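You operate a simulated robot arm through the tools that you are given. There is no shell and no other tool. Be economical: measure what you need, move in short steps, check, and stop when the job is done.

The job below is to be done with a simulated two-armed robot. You get a single attempt, and the scene is never put back.

TASK
Hold the spares crate on the side bench top steady with one hand and put the steel shim with the largest size on its label from the side bench top in it with the other.

It is judged by the outcome, as a careful person would: the job done as asked, and still so three seconds after it is handed in. It fails if anything else is knocked over, pushed out of place, dropped, spilled or broken.

THE ROBOT
Two 7-joint arms with two-finger parallel grippers on one trunk, on a base that drives. Base frame: it is fixed to the floor where the robot stands at the start and does not move with it; the origin is under the middle of the robot, x ahead of it, y to its left, z up. Units: m, rad, N and s.
The left shoulder is at the start at [0.06, 0.189, 1.203], the right one opposite. With the tool pointing down near the work surface each hand reaches from about 0.1 to 0.64 m from the robot's upright axis, wherever it stands, measured 20 degrees to its own side. Payload 3.43 kg a hand.
The TCP of each hand is the grasp point between the finger pads, 0.03 m short of the fingertips. In the tool frame z runs along the fingers and y along their closing line. Largest opening 0.094 m; finger width 0.028, thickness 0.01; the body of the gripper, 0.05 by 0.096 m, starts 0.055 m behind the TCP.
Orientation is that of the tool frame in the base frame, as a unit quaternion [w, x, y, z]. With the fingers straight down and closing along the base's y, the tool's x points along the base's -x, its y along +y and its z along -z.

THE INTERFACE
- The arms move only by the tool apply_moves. It takes "left_series", "right_series" or both (then of equal length, played together; a hand with none holds still); each is a list of rows, each a list of 3 entries, a list of its own where there are three numbers: the turn, a rotation vector about the tool's x, y, z in units of 6 degrees (1.0 is 6 degrees), then the shift along the tool's x, y, z in units of 50 mm (1.0 is 50 mm), then the opening, from 0 (shut) to 1 (fully open). In form: [[[wx, wy, wz], [x, y, z], jaw], ...]. A call has 1 to 8 rows; each row shifts and turns the commanded pose from where the row before left it, along the tool's axes as they then stand. A call with a number of a shift or a turn outside -1 to 1 is refused whole. Rows are played at 5 a second. More than 0.05 m and 0.15 rad between two rows, or a gripper value outside its range, and nothing of the call is played. A pose out of reach is approached as far as the arm can. The call stops where the force on the tool passes 40 N (or 10 N more than at its start, if that is more) or the arm is blocked; 0.2 s more then pass. Each finger travels about 0.153 m/s and halts on what it meets, pressing with about 38 N; the grip force reading is that of the motor and also rises with nothing between the fingers. The clock runs only during rows and for 0.2 s after the last one: add rows that do not move to give the fingers time. It gives the time, the measured TCP pose, the force on the tool (base axes), the opening and the grip force at its end, in the units of the frame above (readings bear some noise), with the torque about the TCP (base axes, N m) and any sound that the robot's microphone picked up.
- Cameras (640 x 400 px; columns grow to the right, rows downward): "scene" is now at [0.006, 0.0376, 1.7535]; the picture's right is [0.48, -0.88, 0.00], its down [-0.66, -0.37, -0.65] and it looks along [0.57, 0.32, -0.76] (base axes); focal length 250 px, centre (320, 200). "left" rides on the left gripper at [0.076, -0.014, -0.102] in its tool frame; the picture's right is [0.18, 0.98, 0.00], its down [-0.75, 0.14, -0.64] and it looks along [-0.63, 0.12, 0.77] (tool axes); focal length 243 px, centre (320, 200). "right" rides on the right gripper at [0.076, 0.014, -0.103] in its tool frame; the picture's right is [-0.18, 0.98, 0.00], its down [-0.75, -0.14, -0.64] and it looks along [-0.63, -0.12, 0.77] (tool axes); focal length 243 px, centre (320, 200). There is no depth. A picture from a camera that has moved, and an enlarged one, comes with that camera's place and axes in the base frame and with its lens.
- camera(camera): a new picture of that camera. The clock stands still meanwhile.
- slide_trunk(by): slides the trunk up (or, below 0, down) by that many m; the arms and the scene camera ride with it, the base frame stays. It gives what a move gives, with no picture.
- roll_base(legs): drives the robot by 1 to 6 legs, each [ahead, left, turn to the left] in m, m and rad, along the robot's own axes; the way and the turn of a leg run together, so that a leg with both is an arc; at most 1.5 m and 3.142 rad a leg. The arms and the cameras ride along, it lands a little off, and it stops where it bumps. It gives what a move gives.
- aim_head(pan, tilt): turns the head with the scene camera to pan (to the left, within 1.501 rad either way) and tilt (down, from -0.506 to 1.204), counted from straight ahead of the robot. It gives what a move gives.
- inspect(camera, box): a new picture of the part [left, top, right, bottom] of that camera's present view, enlarged. The clock stands still meanwhile.
- hand_in(): hands the job in; it is judged then, once.

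Work in short steps. Places have to be worked out from the pictures, the camera data and where the tool is seen: move nearer, look again, correct. Check each grasp and each placing, and mend what went wrong. You have 120 turns and 88 pictures in all, those below and enlarged ones among them. Open the grippers and draw the arms clear of the work before you hand the job in, unless the task says otherwise; then end with one line.

The tools are called after "Request:" as a command line: name --argument value ..., lists and objects as JSON in quotes. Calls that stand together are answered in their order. apply_moves: Moves the arms, as the interface text tells. Its arguments: {"type":"object","properties":{"left_series":{"type":"array"},"right_series":{"type":"array"}},"required":[]} The other tools are called the same way: slide_trunk (by) slides the trunk up or down; roll_base (legs) drives the base; aim_head (pan, tilt) turns the head that bears the scene camera; camera (camera) takes a picture; inspect (camera, box) takes an enlarged picture of a part of a camera's view; hand_in () hands the job in.

At the start:

```text
time: 0.0
left_position: [0.3029, 0.4484, 1.2068]
left_ee_rot: [0.0, 0.0, 1.0, 0.0]
left_wrist_force: [-1.0, -1.1, 1.2]
left_torque: [0.01, -0.01, -0.01]
left_width: 0.0939
left_grip_force: 0.1
right_position: [0.349, 0.006, 1.2323]
right_ee_rot: [-0.001, 0.0, 1.0, 0.0]
right_wrist_force: [0.2, -0.1, 0.2]
right_torque: [-0.01, -0.02, -0.01]
right_width: 0.094
right_grip_force: 0.1
trunk travel left (down, up): [-0.875, 0.115]
robot x, y, heading: [0.0005, 0.0001, -0.001]
head pan, tilt: [0.504, 0.859]
```

scene: 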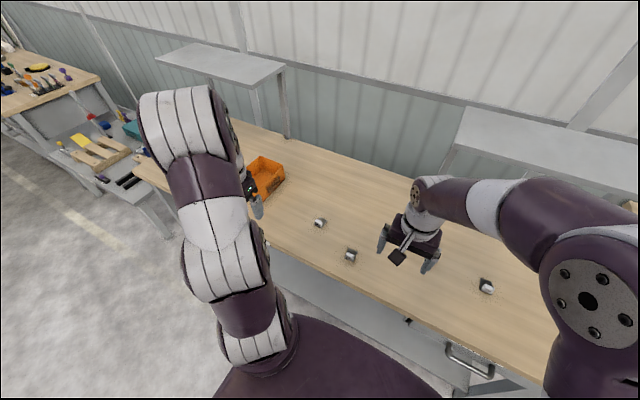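
right: 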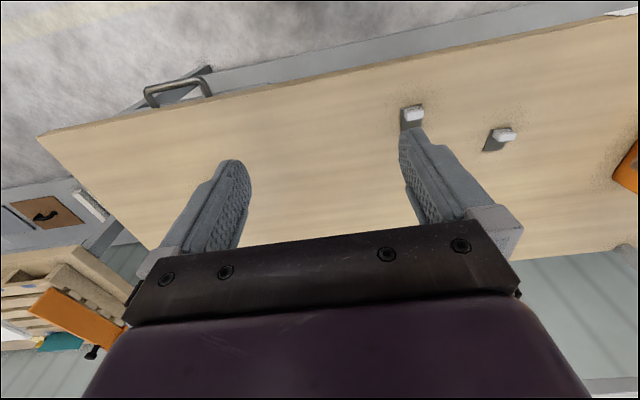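
left: 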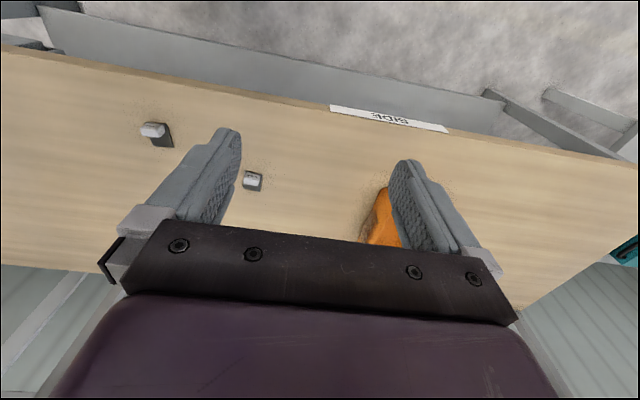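

I see three shims and the orange crate on the bench. I'll enlarge the shims to read their labels.

Request:
inspect --camera "scene" --box '[290, 200, 380, 270]'

Request:
inspect --camera "scene" --box '[460, 265, 520, 305]'

Request:
inspect --camera "left" --box '[120, 100, 280, 200]'

```text
5.71 times, centred on (335, 235) of scene
camera zoom: at [0.006, 0.0376, 1.7535], right [0.48, -0.88, 0.0], down [-0.66, -0.37, -0.65], along [0.57, 0.32, -0.76], focal length 1431 px, centre (234, 0)
```

zoom: 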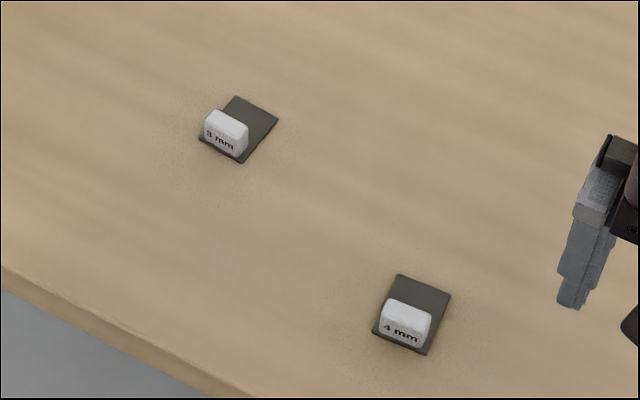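

```text
10.00 times, centred on (490, 285) of scene
camera zoom: at [0.006, 0.0376, 1.7535], right [0.48, -0.88, 0.0], down [-0.66, -0.37, -0.65], along [0.57, 0.32, -0.76], focal length 2504 px, centre (-1380, -650)
```

zoom: 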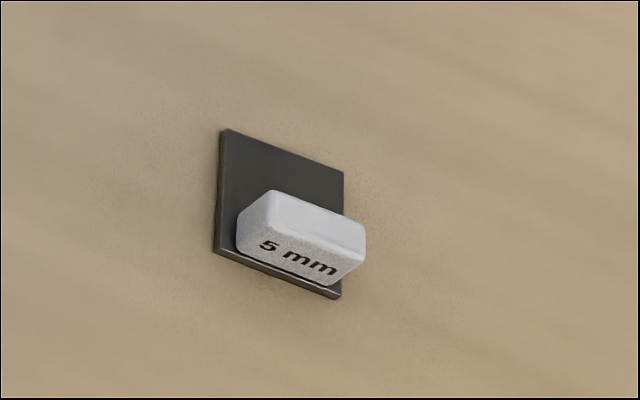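

```text
4.00 times, centred on (200, 150) of left
camera zoom: at [0.2269, 0.4348, 1.3099], right [-0.18, 0.98, 0.0], down [0.75, 0.14, 0.64], along [0.63, 0.12, -0.77], focal length 970 px, centre (800, 400)
```

zoom: 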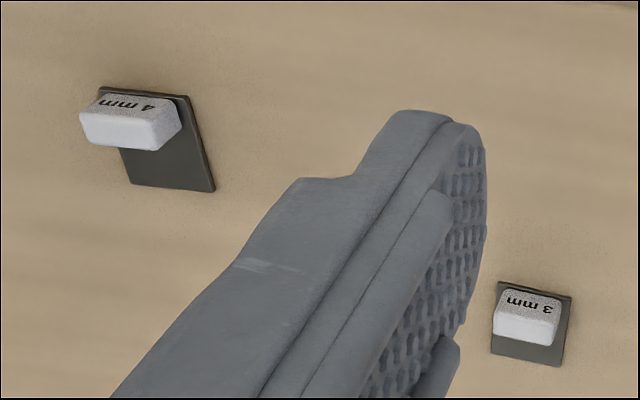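

4 mm at about (0.48, 0.17), 3 mm at (0.56, 0.35) and 5 mm at (0.61, -0.32). I'll turn the head to check whether more shims lie elsewhere on the bench, and to see the crate better.

Request:
aim_head --pan -0.5 --tilt 0.75

Request:
camera --camera "scene"

Request:
aim_head --pan 1.0 --tilt 0.75

Request:
camera --camera "scene"

```text
time: 1.3
left_position: [0.3029, 0.4488, 1.2064]
left_ee_rot: [0.0, 0.0, 1.0, -0.001]
left_wrist_force: [-0.1, 0.1, -0.1]
left_torque: [0.01, 0.04, 0.02]
left_width: 0.0942
left_grip_force: 0.0
right_position: [0.3493, 0.005, 1.233]
right_ee_rot: [0.0, 0.0, 1.0, 0.0]
right_wrist_force: [0.2, 0.1, 0.3]
right_torque: [-0.01, -0.02, 0.03]
right_width: 0.0939
right_grip_force: 0.1
trunk travel left (down, up): [-0.875, 0.115]
robot x, y, heading: [0.0026, 0.0029, 0.001]
head pan, tilt: [-0.499, 0.75]
```

```text
81 pictures are left
camera scene: at [0.0107, -0.0396, 1.7622], right [-0.48, -0.88, 0.0], down [-0.6, 0.33, -0.73], along [0.64, -0.35, -0.68], focal length 250 px, centre (320, 200)
```

scene: 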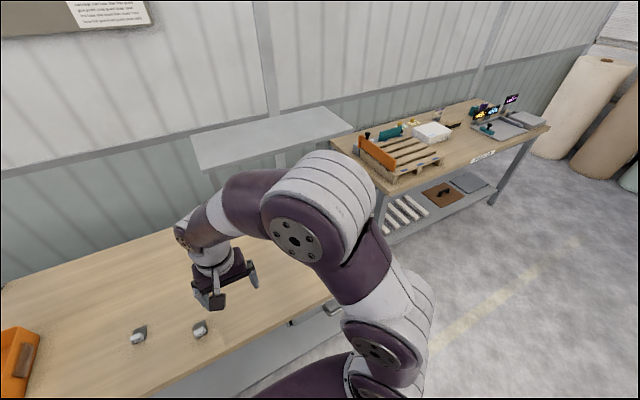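

```text
time: 2.9
left_position: [0.3031, 0.4487, 1.2075]
left_ee_rot: [0.0, 0.0, 1.0, -0.001]
left_wrist_force: [1.1, 0.1, -0.2]
left_torque: [0.0, -0.02, -0.01]
left_width: 0.0938
left_grip_force: 0.1
right_position: [0.3485, 0.0044, 1.233]
right_ee_rot: [0.0, 0.001, 1.0, 0.0]
right_wrist_force: [-0.2, 0.6, 0.8]
right_torque: [0.02, 0.0, -0.04]
right_width: 0.0941
right_grip_force: 0.0
trunk travel left (down, up): [-0.875, 0.115]
robot x, y, heading: [-0.0011, -0.0036, 0.002]
head pan, tilt: [1.0, 0.75]
```

```text
80 pictures are left
camera scene: at [-0.0173, 0.0697, 1.7622], right [0.84, -0.54, 0.0], down [-0.37, -0.57, -0.73], along [0.4, 0.62, -0.68], focal length 250 px, centre (320, 200)
```

scene: 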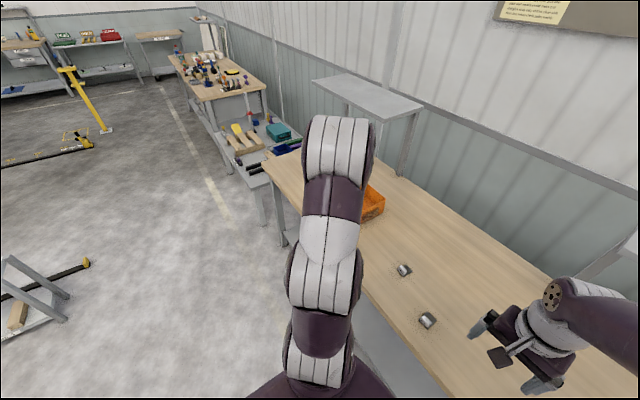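

Only three shims are visible so far, so the 5 mm is the candidate. It's just beyond right-hand reach from here, so I'll drive sideways to the right, then re-aim the head and look.

Request:
roll_base --legs '[[0, -0.25, 0]]'

Request:
aim_head --pan -0.2 --tilt 0.95

Request:
camera --camera "scene"

Request:
camera --camera "right"

```text
time: 4.7
left_position: [0.3018, 0.2013, 1.2053]
left_ee_rot: [0.0, 0.0, 1.0, -0.002]
left_wrist_force: [0.0, 0.0, 0.7]
left_torque: [-0.03, -0.02, -0.02]
left_width: 0.094
left_grip_force: 0.2
right_position: [0.3493, -0.2427, 1.2326]
right_ee_rot: [0.001, 0.001, 1.0, -0.001]
right_wrist_force: [-0.5, 1.4, -0.8]
right_torque: [0.04, 0.0, 0.03]
right_width: 0.094
right_grip_force: 0.0
trunk travel left (down, up): [-0.875, 0.115]
robot x, y, heading: [0.0001, -0.2482, 0.002]
head pan, tilt: [1.0, 0.75]
```

```text
time: 6.1
left_position: [0.3029, 0.1992, 1.2075]
left_ee_rot: [0.0, 0.001, 1.0, 0.0]
left_wrist_force: [0.3, 0.2, 0.1]
left_torque: [0.02, 0.02, 0.01]
left_width: 0.094
left_grip_force: 0.0
right_position: [0.3477, -0.2442, 1.2329]
right_ee_rot: [0.0, 0.0, 1.0, 0.001]
right_wrist_force: [0.5, 0.4, -0.4]
right_torque: [-0.01, -0.01, 0.01]
right_width: 0.0942
right_grip_force: 0.0
trunk travel left (down, up): [-0.875, 0.115]
robot x, y, heading: [-0.0024, -0.2476, -0.005]
head pan, tilt: [-0.201, 0.949]
```

```text
79 pictures are left
camera scene: at [0.009, -0.264, 1.7467], right [-0.2, -0.98, 0.0], down [-0.8, 0.16, -0.58], along [0.57, -0.12, -0.81], focal length 250 px, centre (320, 200)
```

scene: 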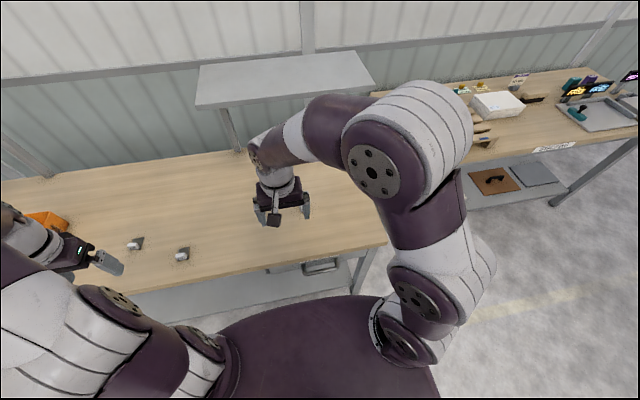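

```text
78 pictures are left
camera right: at [0.2716, -0.2298, 1.3365], right [0.18, 0.98, 0.0], down [0.75, -0.14, 0.64], along [0.63, -0.12, -0.77], focal length 243 px, centre (320, 200)
```

right: 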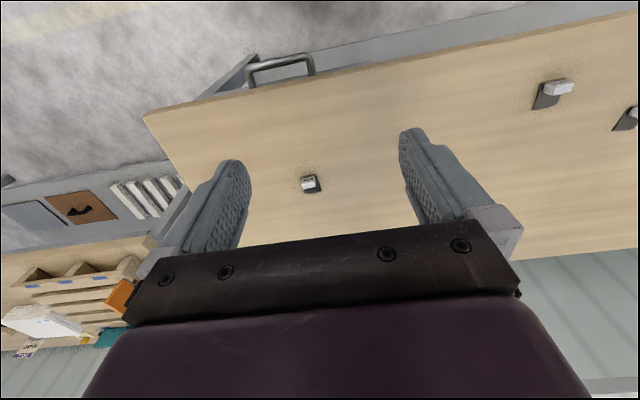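

The right wrist camera puts the 5 mm shim at about (0.604, -0.317), agreeing with the scene view. I'll enlarge it for orientation.

Request:
inspect --camera "right" --box '[278, 163, 342, 203]'

```text
10.00 times, centred on (310, 183) of right
camera zoom: at [0.2716, -0.2298, 1.3365], right [0.18, 0.98, 0.0], down [0.75, -0.14, 0.64], along [0.63, -0.12, -0.77], focal length 2426 px, centre (420, 370)
```

zoom: 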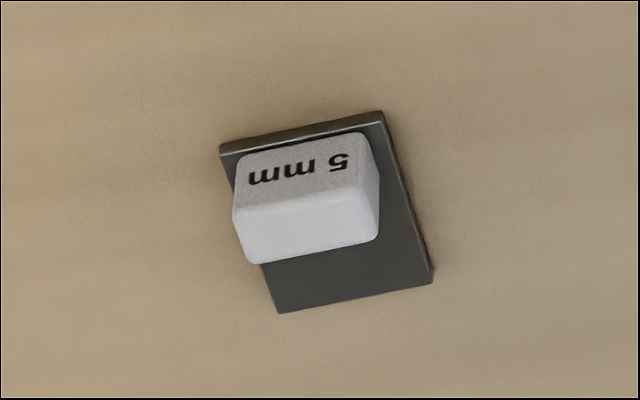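

Block centre is about (0.598, -0.319), 0.031 wide in y, top z around 0.88, and nearly axis-aligned. I'll move the right hand to hover above it, fingers closing along y.

Request:
apply_moves --right_series '[[[0, 0, 0], [-0.714, -0.214, 0.6], 1], [[0, 0, 0], [-0.714, -0.214, 0.6], 1], [[0, 0, 0], [-0.714, -0.214, 0.6], 1], [[0, 0, 0], [-0.714, -0.214, 0.6], 1], [[0, 0, 0], [-0.714, -0.214, 0.6], 1], [[0, 0, 0], [-0.714, -0.214, 0.6], 1], [[0, 0, 0], [-0.714, -0.214, 0.6], 1], [[0, 0, 0], [0, 0, 0], 1]]'

Request:
camera --camera "right"

```text
time: 7.9
left_position: [0.3016, 0.1993, 1.2067]
left_ee_rot: [0.001, 0.002, 1.0, -0.001]
left_wrist_force: [-0.5, -1.2, -0.9]
left_torque: [0.01, -0.02, 0.0]
left_width: 0.0939
left_grip_force: 0.1
right_position: [0.596, -0.3206, 1.022]
right_ee_rot: [0.0, 0.0, 1.0, -0.001]
right_wrist_force: [-0.3, -0.6, 0.6]
right_torque: [0.0, 0.0, -0.02]
right_width: 0.0939
right_grip_force: 0.0
trunk travel left (down, up): [-0.875, 0.115]
robot x, y, heading: [0.0015, -0.2478, -0.002]
head pan, tilt: [-0.201, 0.949]
```

```text
76 pictures are left
camera right: at [0.5182, -0.306, 1.1252], right [0.18, 0.98, 0.0], down [0.75, -0.14, 0.64], along [0.63, -0.12, -0.77], focal length 243 px, centre (320, 200)
```

right: 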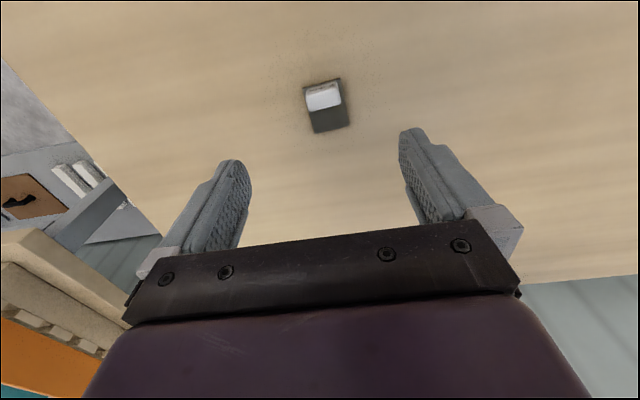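

Request:
inspect --camera "right" --box '[284, 70, 364, 140]'

```text
5.71 times, centred on (324, 105) of right
camera zoom: at [0.5182, -0.306, 1.1252], right [0.18, 0.98, 0.0], down [0.75, -0.14, 0.64], along [0.63, -0.12, -0.77], focal length 1386 px, centre (297, 743)
```

zoom: 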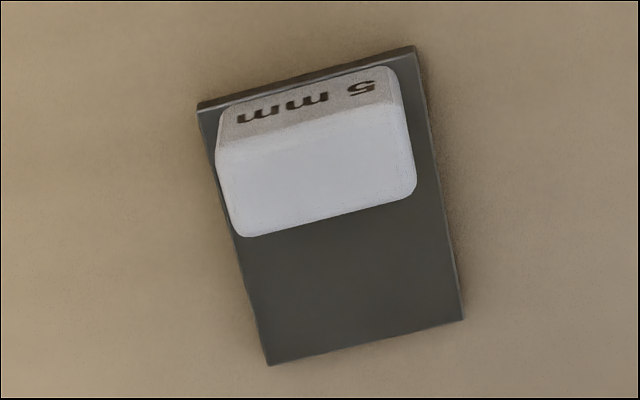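

The block top centre is at (0.594, -0.317) with about 3° of yaw. I'll correct and descend so the fingertips end just above the plate.

Request:
apply_moves --right_series '[[[0, 0, -0.5], [0.03, 0.07, 0.0], 0.8], [[0, 0, 0], [0, 0, 0.8], 0.8], [[0, 0, 0], [0, 0, 0.8], 0.8], [[0, 0, 0], [0, 0, 0.6], 0.8], [[0, 0, 0], [0, 0, 0.2], 0.8], [[0, 0, 0], [0, 0, 0], 0.8]]'

Request:
camera --camera "right"

```text
time: 9.3
left_position: [0.3029, 0.199, 1.2068]
left_ee_rot: [0.001, 0.0, 1.0, 0.0]
left_wrist_force: [-0.9, -0.1, -0.1]
left_torque: [-0.01, 0.03, -0.02]
left_width: 0.094
left_grip_force: 0.2
right_position: [0.5952, -0.3169, 0.9042]
right_ee_rot: [0.0, -0.026, 1.0, -0.001]
right_wrist_force: [-0.1, 0.1, 0.8]
right_torque: [-0.02, -0.02, -0.03]
right_width: 0.0752
right_grip_force: 0.0
trunk travel left (down, up): [-0.875, 0.115]
robot x, y, heading: [-0.0009, -0.2494, -0.0]
head pan, tilt: [-0.201, 0.949]
```

```text
74 pictures are left
camera right: at [0.5171, -0.3062, 1.0067], right [0.13, 0.99, 0.0], down [0.76, -0.1, 0.64], along [0.64, -0.09, -0.77], focal length 243 px, centre (320, 200)
```

right: 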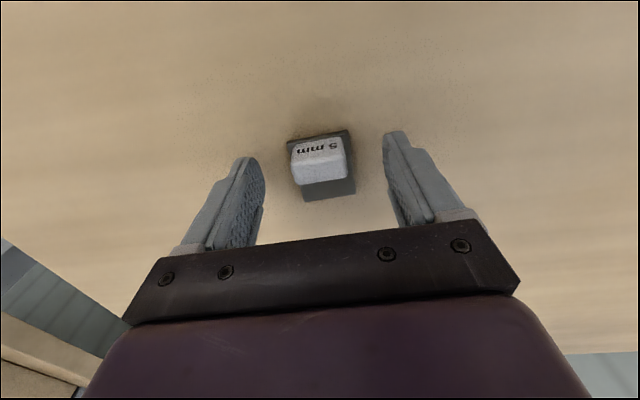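

The block is centred between the fingers. I'll lower about 5 mm more and close.

Request:
apply_moves --right_series '[[[0, 0, 0], [0, 0, 0.1], 0.8], [[0, 0, 0], [0, 0, 0], 0.4], [[0, 0, 0], [0, 0, 0], 0.0], [[0, 0, 0], [0, 0, 0], 0.0], [[0, 0, 0], [0, 0, 0], 0.0]]'

Request:
camera --camera "right"

```text
time: 10.5
left_position: [0.3023, 0.1999, 1.2072]
left_ee_rot: [0.0, 0.001, 1.0, 0.0]
left_wrist_force: [-0.8, -0.4, 1.1]
left_torque: [0.01, 0.01, 0.0]
left_width: 0.0937
left_grip_force: 0.0
right_position: [0.5965, -0.3166, 0.8977]
right_ee_rot: [0.0, -0.027, 1.0, 0.001]
right_wrist_force: [0.5, 0.1, 1.0]
right_torque: [0.06, -0.05, -0.02]
right_width: 0.0308
right_grip_force: 38.1
trunk travel left (down, up): [-0.875, 0.115]
robot x, y, heading: [-0.0006, -0.2474, 0.003]
head pan, tilt: [-0.201, 0.949]
```

```text
73 pictures are left
camera right: at [0.5175, -0.3048, 1.0013], right [0.13, 0.99, 0.0], down [0.76, -0.1, 0.64], along [0.64, -0.09, -0.77], focal length 243 px, centre (320, 200)
```

right: 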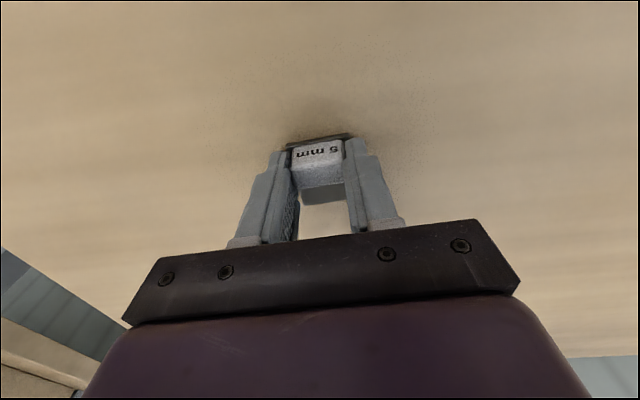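

Gripped at 31 mm width. I'll lift and draw the hand back.

Request:
apply_moves --right_series '[[[0, 0, 0], [0, 0, -0.5], 0], [[0, 0, 0], [0, 0, -0.8], 0], [[0, 0, 0], [0, 0, -0.8], 0], [[0, 0, 0], [0, 0, -0.8], 0], [[0, 0, 0], [0.5, 0, -0.8], 0], [[0, 0, 0], [0.6, 0, -0.7], 0], [[0, 0, 0], [0.9, 0, -0.3], 0], [[0, 0, 0], [0.9, 0, 0], 0]]'

Request:
apply_moves --right_series '[[[0, 0, 0], [0.9, 0, 0], 0], [[0, 0, 0], [0.7, 0.5, 0], 0], [[0, 0, 0], [0, 0.0, 0], 0]]'

Request:
camera --camera "right"

```text
time: 12.3
left_position: [0.3022, 0.1987, 1.2078]
left_ee_rot: [0.001, 0.0, 1.0, -0.001]
left_wrist_force: [-0.8, -0.4, 0.2]
left_torque: [-0.03, 0.0, 0.02]
left_width: 0.0938
left_grip_force: 0.0
right_position: [0.4503, -0.3234, 1.1323]
right_ee_rot: [0.001, -0.026, 1.0, 0.0]
right_wrist_force: [-0.9, -0.6, -1.0]
right_torque: [0.0, -0.02, 0.02]
right_width: 0.0312
right_grip_force: 37.7
trunk travel left (down, up): [-0.875, 0.115]
robot x, y, heading: [0.0008, -0.2505, 0.003]
head pan, tilt: [-0.201, 0.949]
```

```text
time: 13.1
left_position: [0.3042, 0.1985, 1.2063]
left_ee_rot: [-0.001, 0.001, 1.0, 0.0]
left_wrist_force: [-0.5, 0.0, 0.8]
left_torque: [0.01, 0.01, 0.01]
left_width: 0.0939
left_grip_force: 0.1
right_position: [0.3732, -0.3027, 1.1324]
right_ee_rot: [-0.001, -0.026, 1.0, 0.0]
right_wrist_force: [-0.6, -0.6, -0.9]
right_torque: [0.02, 0.04, -0.03]
right_width: 0.031
right_grip_force: 37.5
trunk travel left (down, up): [-0.875, 0.115]
robot x, y, heading: [-0.0022, -0.2484, 0.003]
head pan, tilt: [-0.201, 0.949]
```

```text
72 pictures are left
camera right: at [0.2955, -0.2903, 1.2366], right [0.13, 0.99, 0.0], down [0.76, -0.1, 0.64], along [0.63, -0.09, -0.77], focal length 243 px, centre (320, 200)
```

right: 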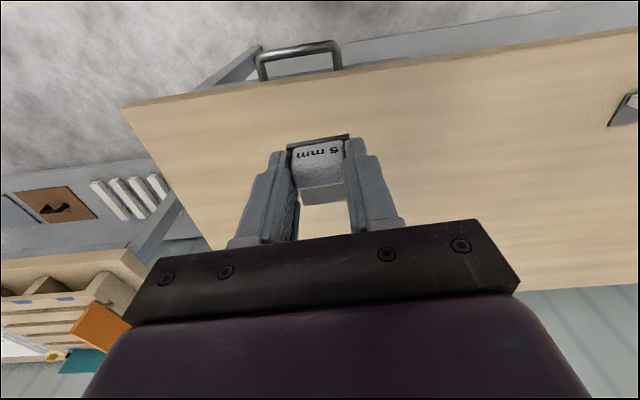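

The shim is held securely. I'll drive left towards the crate, half-way first, and look.

Request:
roll_base --legs '[[0, 0.6, 0]]'

Request:
aim_head --pan 0.4 --tilt 0.8

Request:
camera --camera "scene"

Request:
camera --camera "left"

```text
time: 16.4
left_position: [0.3075, 0.7798, 1.2072]
left_ee_rot: [0.0, 0.003, 1.0, 0.0]
left_wrist_force: [-0.1, 0.2, -0.7]
left_torque: [-0.01, -0.01, 0.03]
left_width: 0.0939
left_grip_force: 0.1
right_position: [0.3742, 0.2787, 1.134]
right_ee_rot: [0.0, -0.023, 1.0, 0.0]
right_wrist_force: [0.1, -0.1, -0.5]
right_torque: [-0.02, -0.02, 0.0]
right_width: 0.0313
right_grip_force: 37.9
trunk travel left (down, up): [-0.875, 0.115]
robot x, y, heading: [0.0037, 0.3328, -0.006]
head pan, tilt: [-0.201, 0.949]
```

```text
time: 17.4
left_position: [0.3068, 0.7807, 1.206]
left_ee_rot: [0.0, 0.003, 1.0, 0.0]
left_wrist_force: [-0.3, -0.9, -1.0]
left_torque: [-0.02, 0.03, 0.01]
left_width: 0.094
left_grip_force: 0.0
right_position: [0.3746, 0.2799, 1.1329]
right_ee_rot: [0.001, -0.022, 1.0, 0.001]
right_wrist_force: [0.3, -0.2, -0.5]
right_torque: [-0.02, -0.01, -0.02]
right_width: 0.0312
right_grip_force: 38.1
trunk travel left (down, up): [-0.875, 0.115]
robot x, y, heading: [0.0042, 0.3334, -0.007]
head pan, tilt: [0.4, 0.799]
```

```text
71 pictures are left
camera scene: at [0.0146, 0.3645, 1.7582], right [0.38, -0.92, 0.0], down [-0.66, -0.27, -0.7], along [0.64, 0.27, -0.72], focal length 250 px, centre (320, 200)
```

scene: 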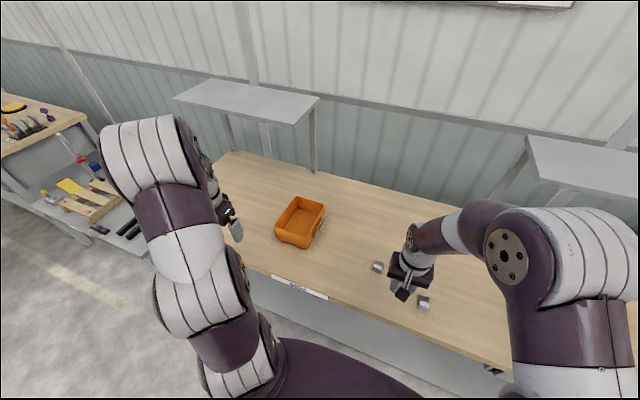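

```text
70 pictures are left
camera left: at [0.2319, 0.7666, 1.3101], right [-0.18, 0.98, 0.0], down [0.75, 0.14, 0.64], along [0.63, 0.11, -0.77], focal length 243 px, centre (320, 200)
```

left: 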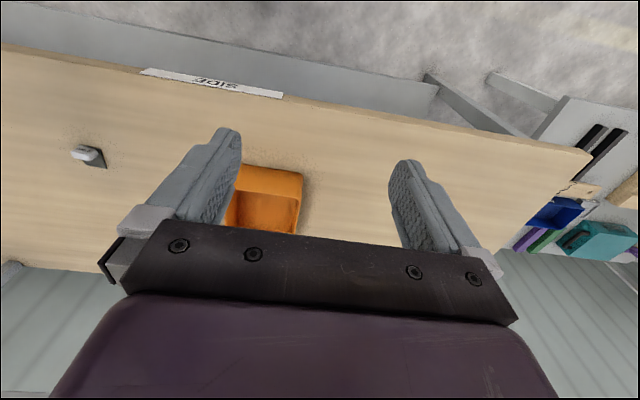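

Request:
inspect --camera "scene" --box '[260, 180, 340, 260]'

```text
5.00 times, centred on (300, 220) of scene
camera zoom: at [0.0146, 0.3645, 1.7582], right [0.38, -0.92, 0.0], down [-0.66, -0.27, -0.7], along [0.64, 0.27, -0.72], focal length 1252 px, centre (420, 100)
```

zoom: 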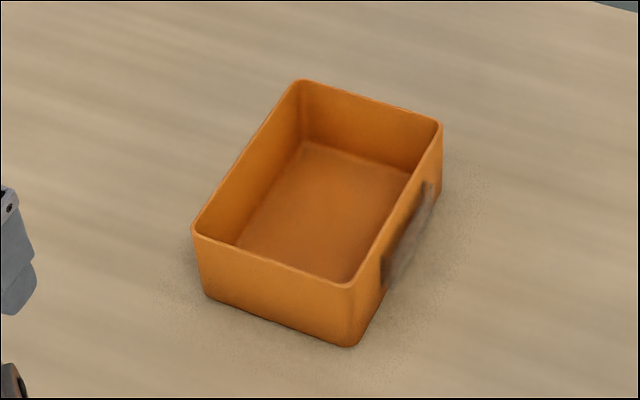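

Crate measures about x 0.527–0.718, y 0.642–0.782, with the rim at z≈0.944 and axis-aligned. I'll drive to about y=0.72 and slightly forward so both hands reach it.

Request:
roll_base --legs '[[0, 0.39, 0.007], [0.05, 0, 0]]'

Request:
aim_head --pan 0.0 --tilt 0.85

Request:
camera --camera "scene"

Request:
camera --camera "left"

Request:
camera --camera "right"

```text
time: 20.4
left_position: [0.3542, 1.1711, 1.2085]
left_ee_rot: [0.003, 0.004, 1.0, 0.001]
left_wrist_force: [0.3, -0.7, 0.0]
left_torque: [0.04, -0.03, -0.01]
left_width: 0.0938
left_grip_force: 0.0
right_position: [0.4197, 0.6695, 1.1368]
right_ee_rot: [0.002, -0.022, 1.0, -0.001]
right_wrist_force: [-0.5, -0.3, -1.1]
right_torque: [0.02, -0.03, 0.0]
right_width: 0.0312
right_grip_force: 37.7
trunk travel left (down, up): [-0.875, 0.115]
robot x, y, heading: [0.0547, 0.7241, -0.016]
head pan, tilt: [0.4, 0.799]
```

```text
time: 21.2
left_position: [0.3608, 1.1714, 1.2073]
left_ee_rot: [-0.001, 0.005, 1.0, 0.001]
left_wrist_force: [0.4, 1.0, -0.5]
left_torque: [0.01, 0.01, -0.02]
left_width: 0.0939
left_grip_force: 0.0
right_position: [0.4264, 0.669, 1.1328]
right_ee_rot: [-0.001, -0.022, 1.0, 0.0]
right_wrist_force: [0.9, 0.2, -0.3]
right_torque: [0.01, 0.04, 0.01]
right_width: 0.0312
right_grip_force: 38.2
trunk travel left (down, up): [-0.875, 0.115]
robot x, y, heading: [0.0517, 0.7292, -0.009]
head pan, tilt: [0.0, 0.85]
```

```text
68 pictures are left
camera scene: at [0.0719, 0.7251, 1.7541], right [-0.01, -1.0, 0.0], down [-0.75, 0.01, -0.66], along [0.66, -0.01, -0.75], focal length 250 px, centre (320, 200)
```

scene: 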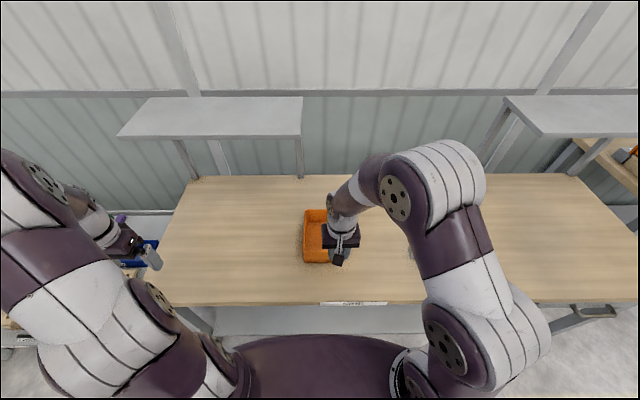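

```text
67 pictures are left
camera left: at [0.2861, 1.1576, 1.3095], right [-0.17, 0.98, 0.0], down [0.76, 0.13, 0.64], along [0.63, 0.11, -0.77], focal length 243 px, centre (320, 200)
```

left: 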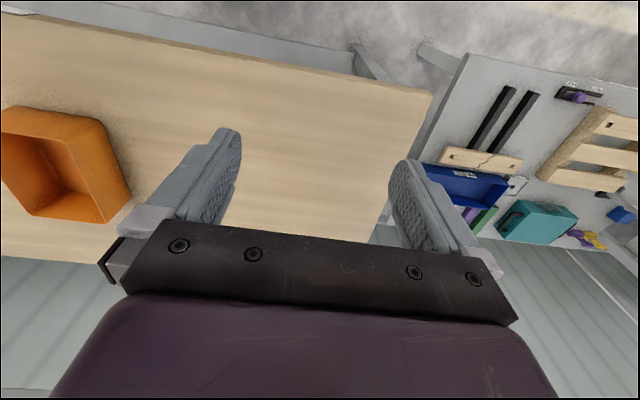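

```text
66 pictures are left
camera right: at [0.3488, 0.6814, 1.2367], right [0.14, 0.99, 0.0], down [0.76, -0.11, 0.64], along [0.63, -0.09, -0.77], focal length 243 px, centre (320, 200)
```

right: 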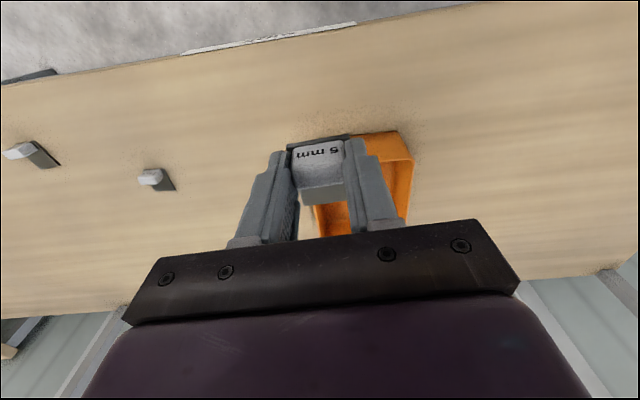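

Crate position is confirmed from the right wrist camera. I'll bring the left hand to a point left of and above the crate's left wall.

Request:
apply_moves --left_series '[[[0, 0, 0], [-0.52, -0.77, 0.2], 0.6], [[0, 0, 0], [-0.52, -0.77, 0.2], 0.6], [[0, 0, 0], [-0.52, -0.77, 0.2], 0.6], [[0, 0, 0], [-0.52, -0.77, 0.2], 0.6], [[0, 0, 0], [-0.52, -0.77, 0.2], 0.6], [[0, 0, 0], [-0.52, -0.77, 0.2], 0.6], [[0, 0, 0], [-0.52, -0.77, 0.2], 0.6], [[0, 0, 0], [-0.52, -0.77, 0.2], 0.6]]'

Request:
camera --camera "left"

Request:
camera --camera "scene"

```text
time: 23.1
left_position: [0.5658, 0.8584, 1.1255]
left_ee_rot: [0.0, 0.005, 1.0, 0.001]
left_wrist_force: [0.2, -0.5, 0.2]
left_torque: [0.03, -0.01, -0.02]
left_width: 0.0565
left_grip_force: 0.1
right_position: [0.4268, 0.6682, 1.1336]
right_ee_rot: [-0.001, -0.021, 1.0, 0.0]
right_wrist_force: [0.1, -0.3, -1.7]
right_torque: [0.03, 0.02, 0.0]
right_width: 0.0313
right_grip_force: 38.4
trunk travel left (down, up): [-0.875, 0.115]
robot x, y, heading: [0.0509, 0.7238, -0.008]
head pan, tilt: [0.0, 0.85]
```

```text
65 pictures are left
camera left: at [0.4898, 0.8443, 1.2292], right [-0.18, 0.98, 0.0], down [0.76, 0.13, 0.64], along [0.63, 0.11, -0.77], focal length 243 px, centre (320, 200)
```

left: 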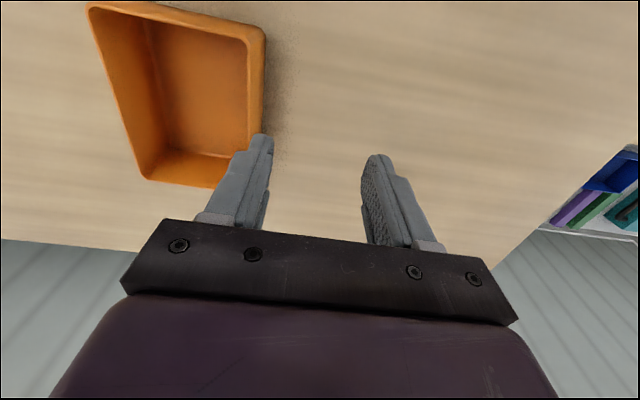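

```text
64 pictures are left
camera scene: at [0.0715, 0.723, 1.7542], right [-0.01, -1.0, 0.0], down [-0.75, 0.01, -0.66], along [0.66, -0.01, -0.75], focal length 250 px, centre (320, 200)
```

scene: 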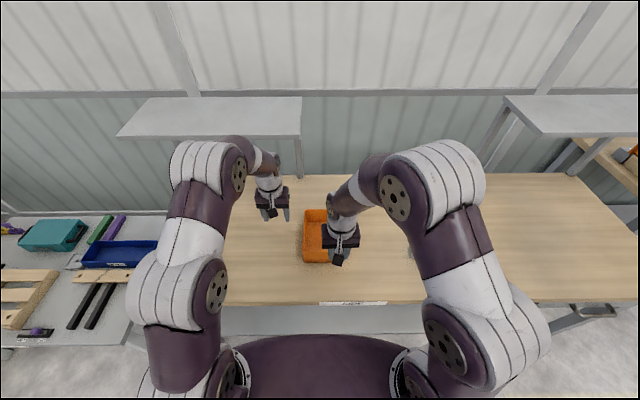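

Request:
inspect --camera "left" --box '[180, 0, 300, 150]'

```text
2.67 times, centred on (240, 75) of left
camera zoom: at [0.4898, 0.8443, 1.2292], right [-0.18, 0.98, 0.0], down [0.76, 0.13, 0.64], along [0.63, 0.11, -0.77], focal length 647 px, centre (533, 533)
```

zoom: 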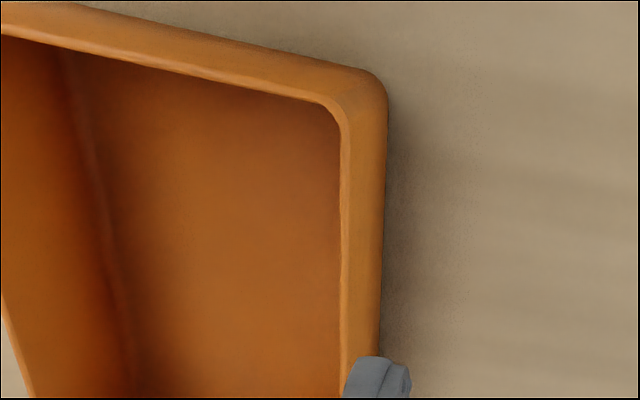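

Rim of the left wall is at y≈0.781. I'll shift the left hand over it and lower to just above the rim, then check.

Request:
apply_moves --left_series '[[[0, 0, 0], [0, -0.77, 0], 0.6], [[0, 0, 0], [0, -0.77, 0], 0.6], [[0, 0, 0], [0, 0, 0.8], 0.6], [[0, 0, 0], [0, 0, 0.8], 0.6], [[0, 0, 0], [0, 0, 0.6], 0.6], [[0, 0, 0], [0, 0, 0], 0.6]]'

Request:
camera --camera "left"

Request:
camera --camera "scene"

```text
time: 24.4
left_position: [0.5646, 0.786, 1.0171]
left_ee_rot: [0.001, 0.004, 1.0, 0.001]
left_wrist_force: [0.1, -0.1, 0.2]
left_torque: [-0.02, -0.02, -0.01]
left_width: 0.0565
left_grip_force: 0.0
right_position: [0.425, 0.6703, 1.1334]
right_ee_rot: [0.001, -0.022, 1.0, 0.0]
right_wrist_force: [-0.1, -0.8, -0.8]
right_torque: [0.0, 0.0, 0.01]
right_width: 0.031
right_grip_force: 37.5
trunk travel left (down, up): [-0.875, 0.115]
robot x, y, heading: [0.0549, 0.7265, -0.01]
head pan, tilt: [0.0, 0.85]
```

```text
62 pictures are left
camera left: at [0.4882, 0.7726, 1.1213], right [-0.17, 0.98, 0.0], down [0.75, 0.13, 0.64], along [0.63, 0.11, -0.77], focal length 243 px, centre (320, 200)
```

left: 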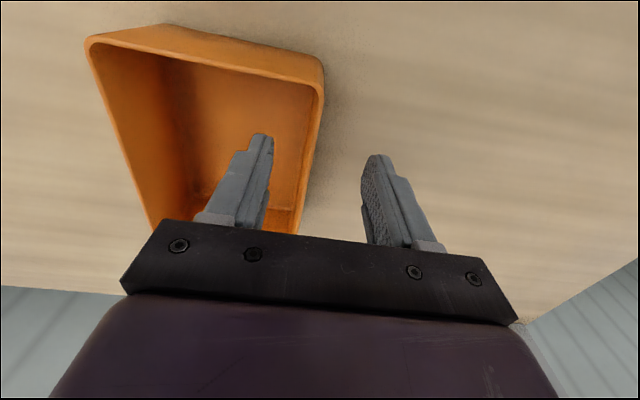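

```text
61 pictures are left
camera scene: at [0.069, 0.7252, 1.7542], right [-0.01, -1.0, 0.0], down [-0.75, 0.01, -0.66], along [0.66, -0.01, -0.75], focal length 250 px, centre (320, 200)
```

scene: 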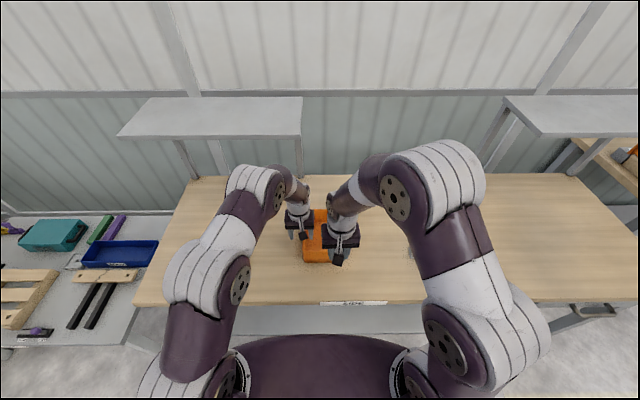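

The wall lies between the left fingers, about 5 mm off centre. I'll correct, descend so the tips are ~28 mm below the rim, and check.

Request:
apply_moves --left_series '[[[0, 0, 0], [0, -0.1, 0.5], 0.6], [[0, 0, 0], [0, 0, 0.5], 0.6], [[0, 0, 0], [0, 0, 0.4], 0.6], [[0, 0, 0], [0, 0, 0], 0.6]]'

Request:
camera --camera "left"

```text
time: 25.4
left_position: [0.5644, 0.7797, 0.9477]
left_ee_rot: [0.0, 0.004, 1.0, 0.0]
left_wrist_force: [0.0, 0.7, 0.9]
left_torque: [-0.01, -0.01, -0.04]
left_width: 0.0563
left_grip_force: 0.0
right_position: [0.4265, 0.6693, 1.1338]
right_ee_rot: [0.001, -0.022, 1.0, -0.001]
right_wrist_force: [-0.7, 0.8, -0.7]
right_torque: [-0.04, 0.0, 0.0]
right_width: 0.031
right_grip_force: 37.7
trunk travel left (down, up): [-0.875, 0.115]
robot x, y, heading: [0.0525, 0.7261, -0.012]
head pan, tilt: [0.0, 0.85]
```

```text
60 pictures are left
camera left: at [0.4895, 0.7662, 1.0511], right [-0.17, 0.98, 0.0], down [0.75, 0.13, 0.64], along [0.63, 0.11, -0.77], focal length 243 px, centre (320, 200)
```

left: 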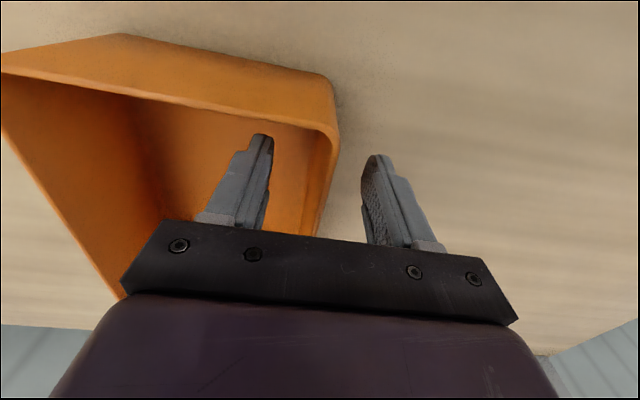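

The wall is centred between the fingers. Closing gently.

Request:
apply_moves --left_series '[[[0, 0, 0], [0, 0.02, 0], 0.4], [[0, 0, 0], [0, 0, 0], 0.25], [[0, 0, 0], [0, 0, 0], 0.12], [[0, 0, 0], [0, 0, 0], 0.06], [[0, 0, 0], [0, 0, 0], 0], [[0, 0, 0], [0, 0, 0], 0]]'

Request:
camera --camera "left"

Request:
camera --camera "right"

```text
time: 26.9
left_position: [0.5658, 0.7813, 0.9474]
left_ee_rot: [-0.001, 0.005, 1.0, 0.0]
left_wrist_force: [-1.3, -0.2, -0.1]
left_torque: [-0.01, 0.02, 0.18]
left_width: 0.0084
left_grip_force: 38.2
right_position: [0.4252, 0.6699, 1.1344]
right_ee_rot: [0.001, -0.022, 1.0, -0.001]
right_wrist_force: [0.3, 0.3, -0.7]
right_torque: [0.0, 0.0, 0.0]
right_width: 0.0309
right_grip_force: 38.2
trunk travel left (down, up): [-0.875, 0.115]
robot x, y, heading: [0.0523, 0.7274, -0.005]
head pan, tilt: [0.0, 0.85]
```

```text
59 pictures are left
camera left: at [0.4888, 0.7668, 1.0508], right [-0.17, 0.98, 0.0], down [0.76, 0.13, 0.64], along [0.63, 0.11, -0.77], focal length 243 px, centre (320, 200)
```

left: 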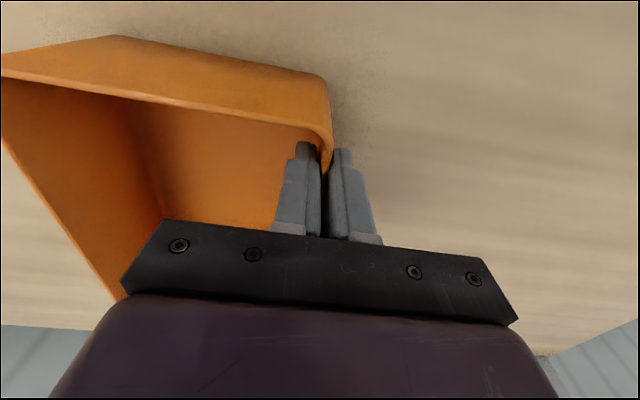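

```text
58 pictures are left
camera right: at [0.347, 0.6811, 1.2372], right [0.14, 0.99, 0.0], down [0.76, -0.11, 0.64], along [0.64, -0.09, -0.77], focal length 243 px, centre (320, 200)
```

right: 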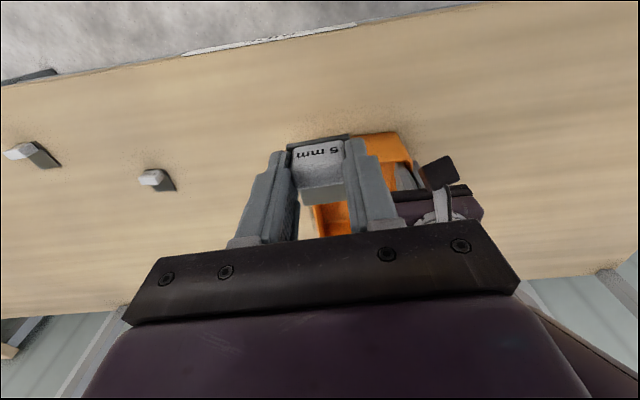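

The crate is held (8.4 mm wall, 38 N). I'll bring the right hand forward on the right side, keeping clear of the left hand, then over the far part of the crate.

Request:
apply_moves --right_series '[[[0, 0, 0], [0, -0.6, 0], 0], [[0, 0, 0], [-0.88, -0.04, 0], 0], [[0, 0, 0], [-0.88, -0.04, 0], 0], [[0, 0, 0], [-0.88, -0.04, 0], 0], [[0, 0, 0], [-0.88, -0.04, 0], 0], [[0, 0, 0], [-0.95, -0.04, 0], 0], [[0, 0, 0], [0, 0, 0], 0]]'

Request:
camera --camera "right"

Request:
camera --camera "scene"

```text
time: 28.4
left_position: [0.564, 0.7817, 0.9471]
left_ee_rot: [0.0, 0.005, 1.0, 0.0]
left_wrist_force: [-2.4, 1.1, 3.3]
left_torque: [0.01, -0.44, 0.06]
left_width: 0.0085
left_grip_force: 38.1
right_position: [0.6257, 0.6394, 1.1244]
right_ee_rot: [0.0, -0.021, 1.0, -0.001]
right_wrist_force: [-0.3, -0.6, -0.6]
right_torque: [0.04, 0.0, 0.0]
right_width: 0.0312
right_grip_force: 38.5
right hand out of reach, approached as far as the arm can: row 6
trunk travel left (down, up): [-0.875, 0.115]
robot x, y, heading: [0.055, 0.7262, -0.014]
head pan, tilt: [0.0, 0.85]
```

```text
57 pictures are left
camera right: at [0.5467, 0.6505, 1.2275], right [0.14, 0.99, 0.0], down [0.76, -0.11, 0.64], along [0.64, -0.09, -0.77], focal length 243 px, centre (320, 200)
```

right: 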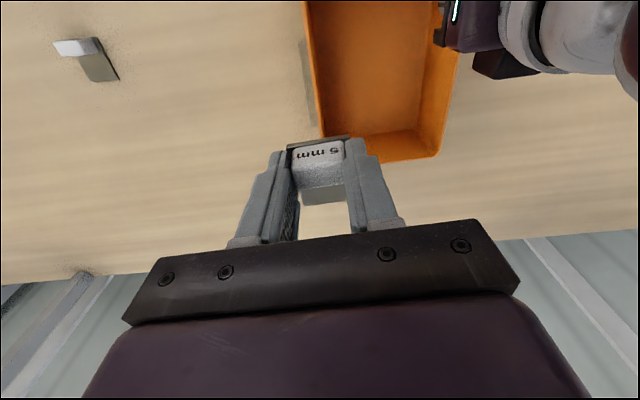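

```text
56 pictures are left
camera scene: at [0.069, 0.7245, 1.7542], right [-0.01, -1.0, 0.0], down [-0.75, 0.01, -0.66], along [0.66, -0.01, -0.75], focal length 250 px, centre (320, 200)
```

scene: 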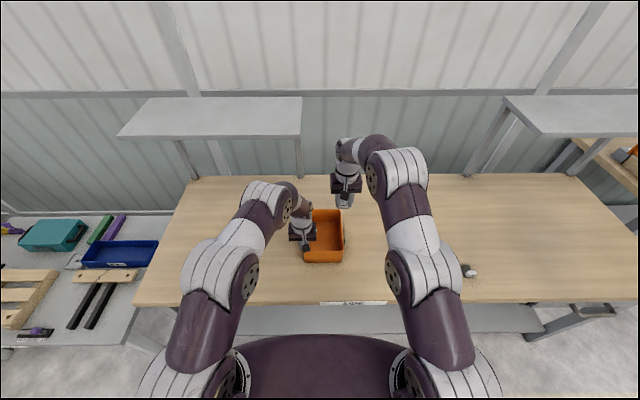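

The arm's reach is limited at this height; lower gives more reach. I'll lower some, still well above the rim, and shift over the crate interior.

Request:
apply_moves --right_series '[[[0, 0, 0], [0, 0, 0.8], 0], [[0, 0, 0], [0, 0.5, 0.4], 0], [[0, 0, 0], [0, 0.5, 0], 0], [[0, 0, 0], [0, 0, 0], 0]]'

Request:
camera --camera "right"

Request:
inspect --camera "scene" --box '[260, 120, 400, 280]'

```text
time: 29.4
left_position: [0.5652, 0.7801, 0.9467]
left_ee_rot: [0.0, 0.004, 1.0, 0.0]
left_wrist_force: [0.6, 0.8, 1.5]
left_torque: [0.02, 0.08, 0.01]
left_width: 0.0083
left_grip_force: 37.7
right_position: [0.6211, 0.6861, 1.0674]
right_ee_rot: [0.0, -0.022, 1.0, -0.001]
right_wrist_force: [0.8, -0.1, -1.1]
right_torque: [0.01, -0.02, 0.02]
right_width: 0.0309
right_grip_force: 38.0
trunk travel left (down, up): [-0.875, 0.115]
robot x, y, heading: [0.0523, 0.7269, -0.007]
head pan, tilt: [0.0, 0.85]
```

```text
55 pictures are left
camera right: at [0.5436, 0.6979, 1.1703], right [0.14, 0.99, 0.0], down [0.76, -0.11, 0.64], along [0.64, -0.09, -0.77], focal length 243 px, centre (320, 200)
```

right: 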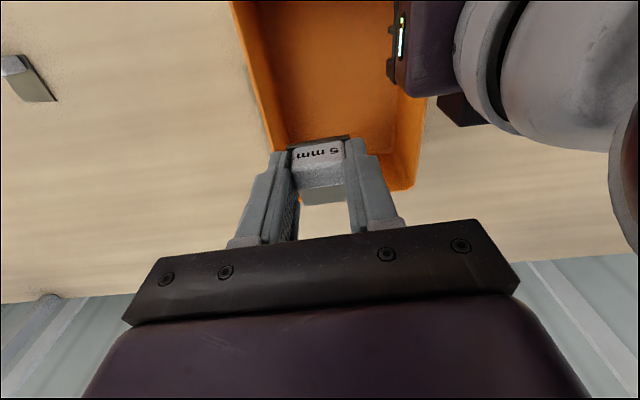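

```text
2.50 times, centred on (330, 200) of scene
camera zoom: at [0.0694, 0.7244, 1.7542], right [-0.01, -1.0, 0.0], down [-0.75, 0.01, -0.66], along [0.66, -0.01, -0.75], focal length 626 px, centre (295, 200)
```

zoom: 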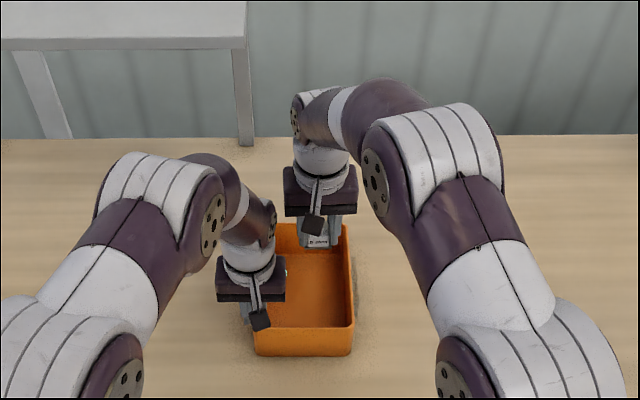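

The shim is above the crate's interior. I'll nudge forward and left slightly and lower to just above the rim, then check.

Request:
apply_moves --right_series '[[[0, 0, 0], [0, 0, 0.6], 0], [[0, 0, 0], [-0.35, 0.14, 0.6], 0], [[0, 0, 0], [0, 0, 0.3], 0], [[0, 0, 0], [0, 0, 0], 0]]'

Request:
camera --camera "right"

Request:
inspect --camera "scene" --box '[280, 160, 370, 280]'

```text
time: 30.4
left_position: [0.5651, 0.781, 0.9469]
left_ee_rot: [0.0, 0.005, 1.0, 0.0]
left_wrist_force: [0.5, 2.3, 1.7]
left_torque: [-0.02, 0.25, 0.03]
left_width: 0.0081
left_grip_force: 38.1
right_position: [0.6384, 0.6941, 0.9908]
right_ee_rot: [0.001, -0.022, 1.0, 0.0]
right_wrist_force: [-0.7, -0.2, -0.2]
right_torque: [0.01, 0.02, -0.01]
right_width: 0.031
right_grip_force: 37.9
trunk travel left (down, up): [-0.875, 0.115]
robot x, y, heading: [0.0559, 0.7244, -0.009]
head pan, tilt: [0.0, 0.85]
```

```text
53 pictures are left
camera right: at [0.5609, 0.7068, 1.0941], right [0.14, 0.99, 0.0], down [0.76, -0.11, 0.64], along [0.64, -0.09, -0.77], focal length 243 px, centre (320, 200)
```

right: 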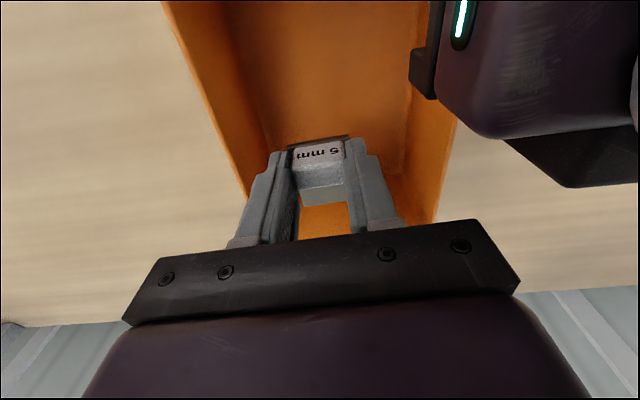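

```text
3.33 times, centred on (325, 220) of scene
camera zoom: at [0.0697, 0.7248, 1.7542], right [-0.01, -1.0, 0.0], down [-0.75, 0.01, -0.66], along [0.66, -0.01, -0.75], focal length 835 px, centre (303, 133)
```

zoom: 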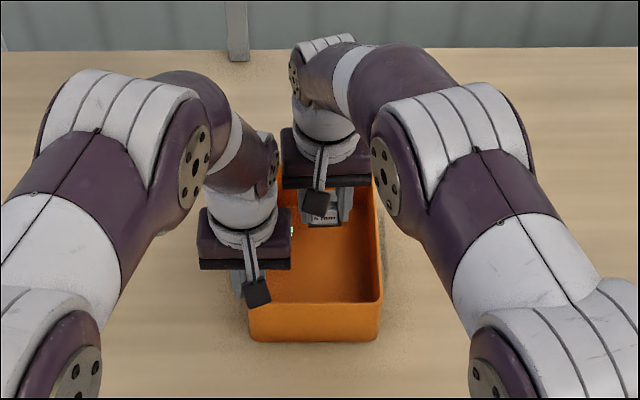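

Clearances look fine. I'll lower straight down into the crate to just above its floor.

Request:
apply_moves --right_series '[[[0, 0, 0], [0, 0, 0.5], 0], [[0, 0, 0], [0, 0, 0.5], 0], [[0, 0, 0], [0, 0, 0.4], 0], [[0, 0, 0], [0, 0, 0.2], 0], [[0, 0, 0], [0, 0, 0.05], 0], [[0, 0, 0], [0, 0, 0], 0]]'

Request:
camera --camera "right"

```text
time: 31.9
left_position: [0.5649, 0.7808, 0.9484]
left_ee_rot: [0.0, 0.004, 1.0, -0.001]
left_wrist_force: [-0.9, 1.5, 1.4]
left_torque: [0.01, -0.02, 0.04]
left_width: 0.0082
left_grip_force: 38.4
right_position: [0.638, 0.6943, 0.9095]
right_ee_rot: [0.0, -0.022, 1.0, 0.0]
right_wrist_force: [0.5, 0.2, -1.4]
right_torque: [-0.01, -0.01, 0.0]
right_width: 0.0311
right_grip_force: 37.7
trunk travel left (down, up): [-0.875, 0.115]
robot x, y, heading: [0.0555, 0.7222, -0.006]
head pan, tilt: [0.0, 0.85]
```

```text
51 pictures are left
camera right: at [0.5602, 0.7062, 1.0112], right [0.14, 0.99, 0.0], down [0.76, -0.11, 0.64], along [0.64, -0.09, -0.77], focal length 243 px, centre (320, 200)
```

right: 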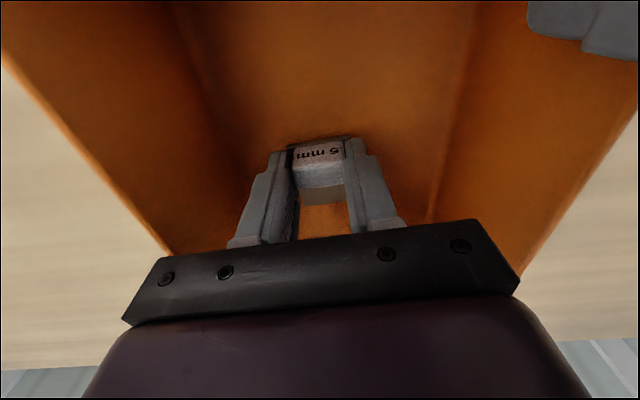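

No contact yet. I'll lower a few millimetres more in tiny steps to touch the floor, watching the force.

Request:
apply_moves --right_series '[[[0, 0, 0], [0, 0, 0.05], 0], [[0, 0, 0], [0, 0, 0.04], 0], [[0, 0, 0], [0, 0, 0], 0]]'

```text
time: 32.6
left_position: [0.5645, 0.7805, 0.947]
left_ee_rot: [0.0, 0.004, 1.0, -0.001]
left_wrist_force: [-0.3, 1.6, 1.5]
left_torque: [0.01, 0.02, 0.07]
left_width: 0.0082
left_grip_force: 38.0
right_position: [0.6385, 0.694, 0.9025]
right_ee_rot: [0.0, -0.021, 1.0, 0.0]
right_wrist_force: [0.8, 0.1, 0.3]
right_torque: [0.0, -0.01, 0.01]
right_width: 0.031
right_grip_force: 38.1
trunk travel left (down, up): [-0.875, 0.115]
robot x, y, heading: [0.0576, 0.722, -0.009]
head pan, tilt: [0.0, 0.85]
```

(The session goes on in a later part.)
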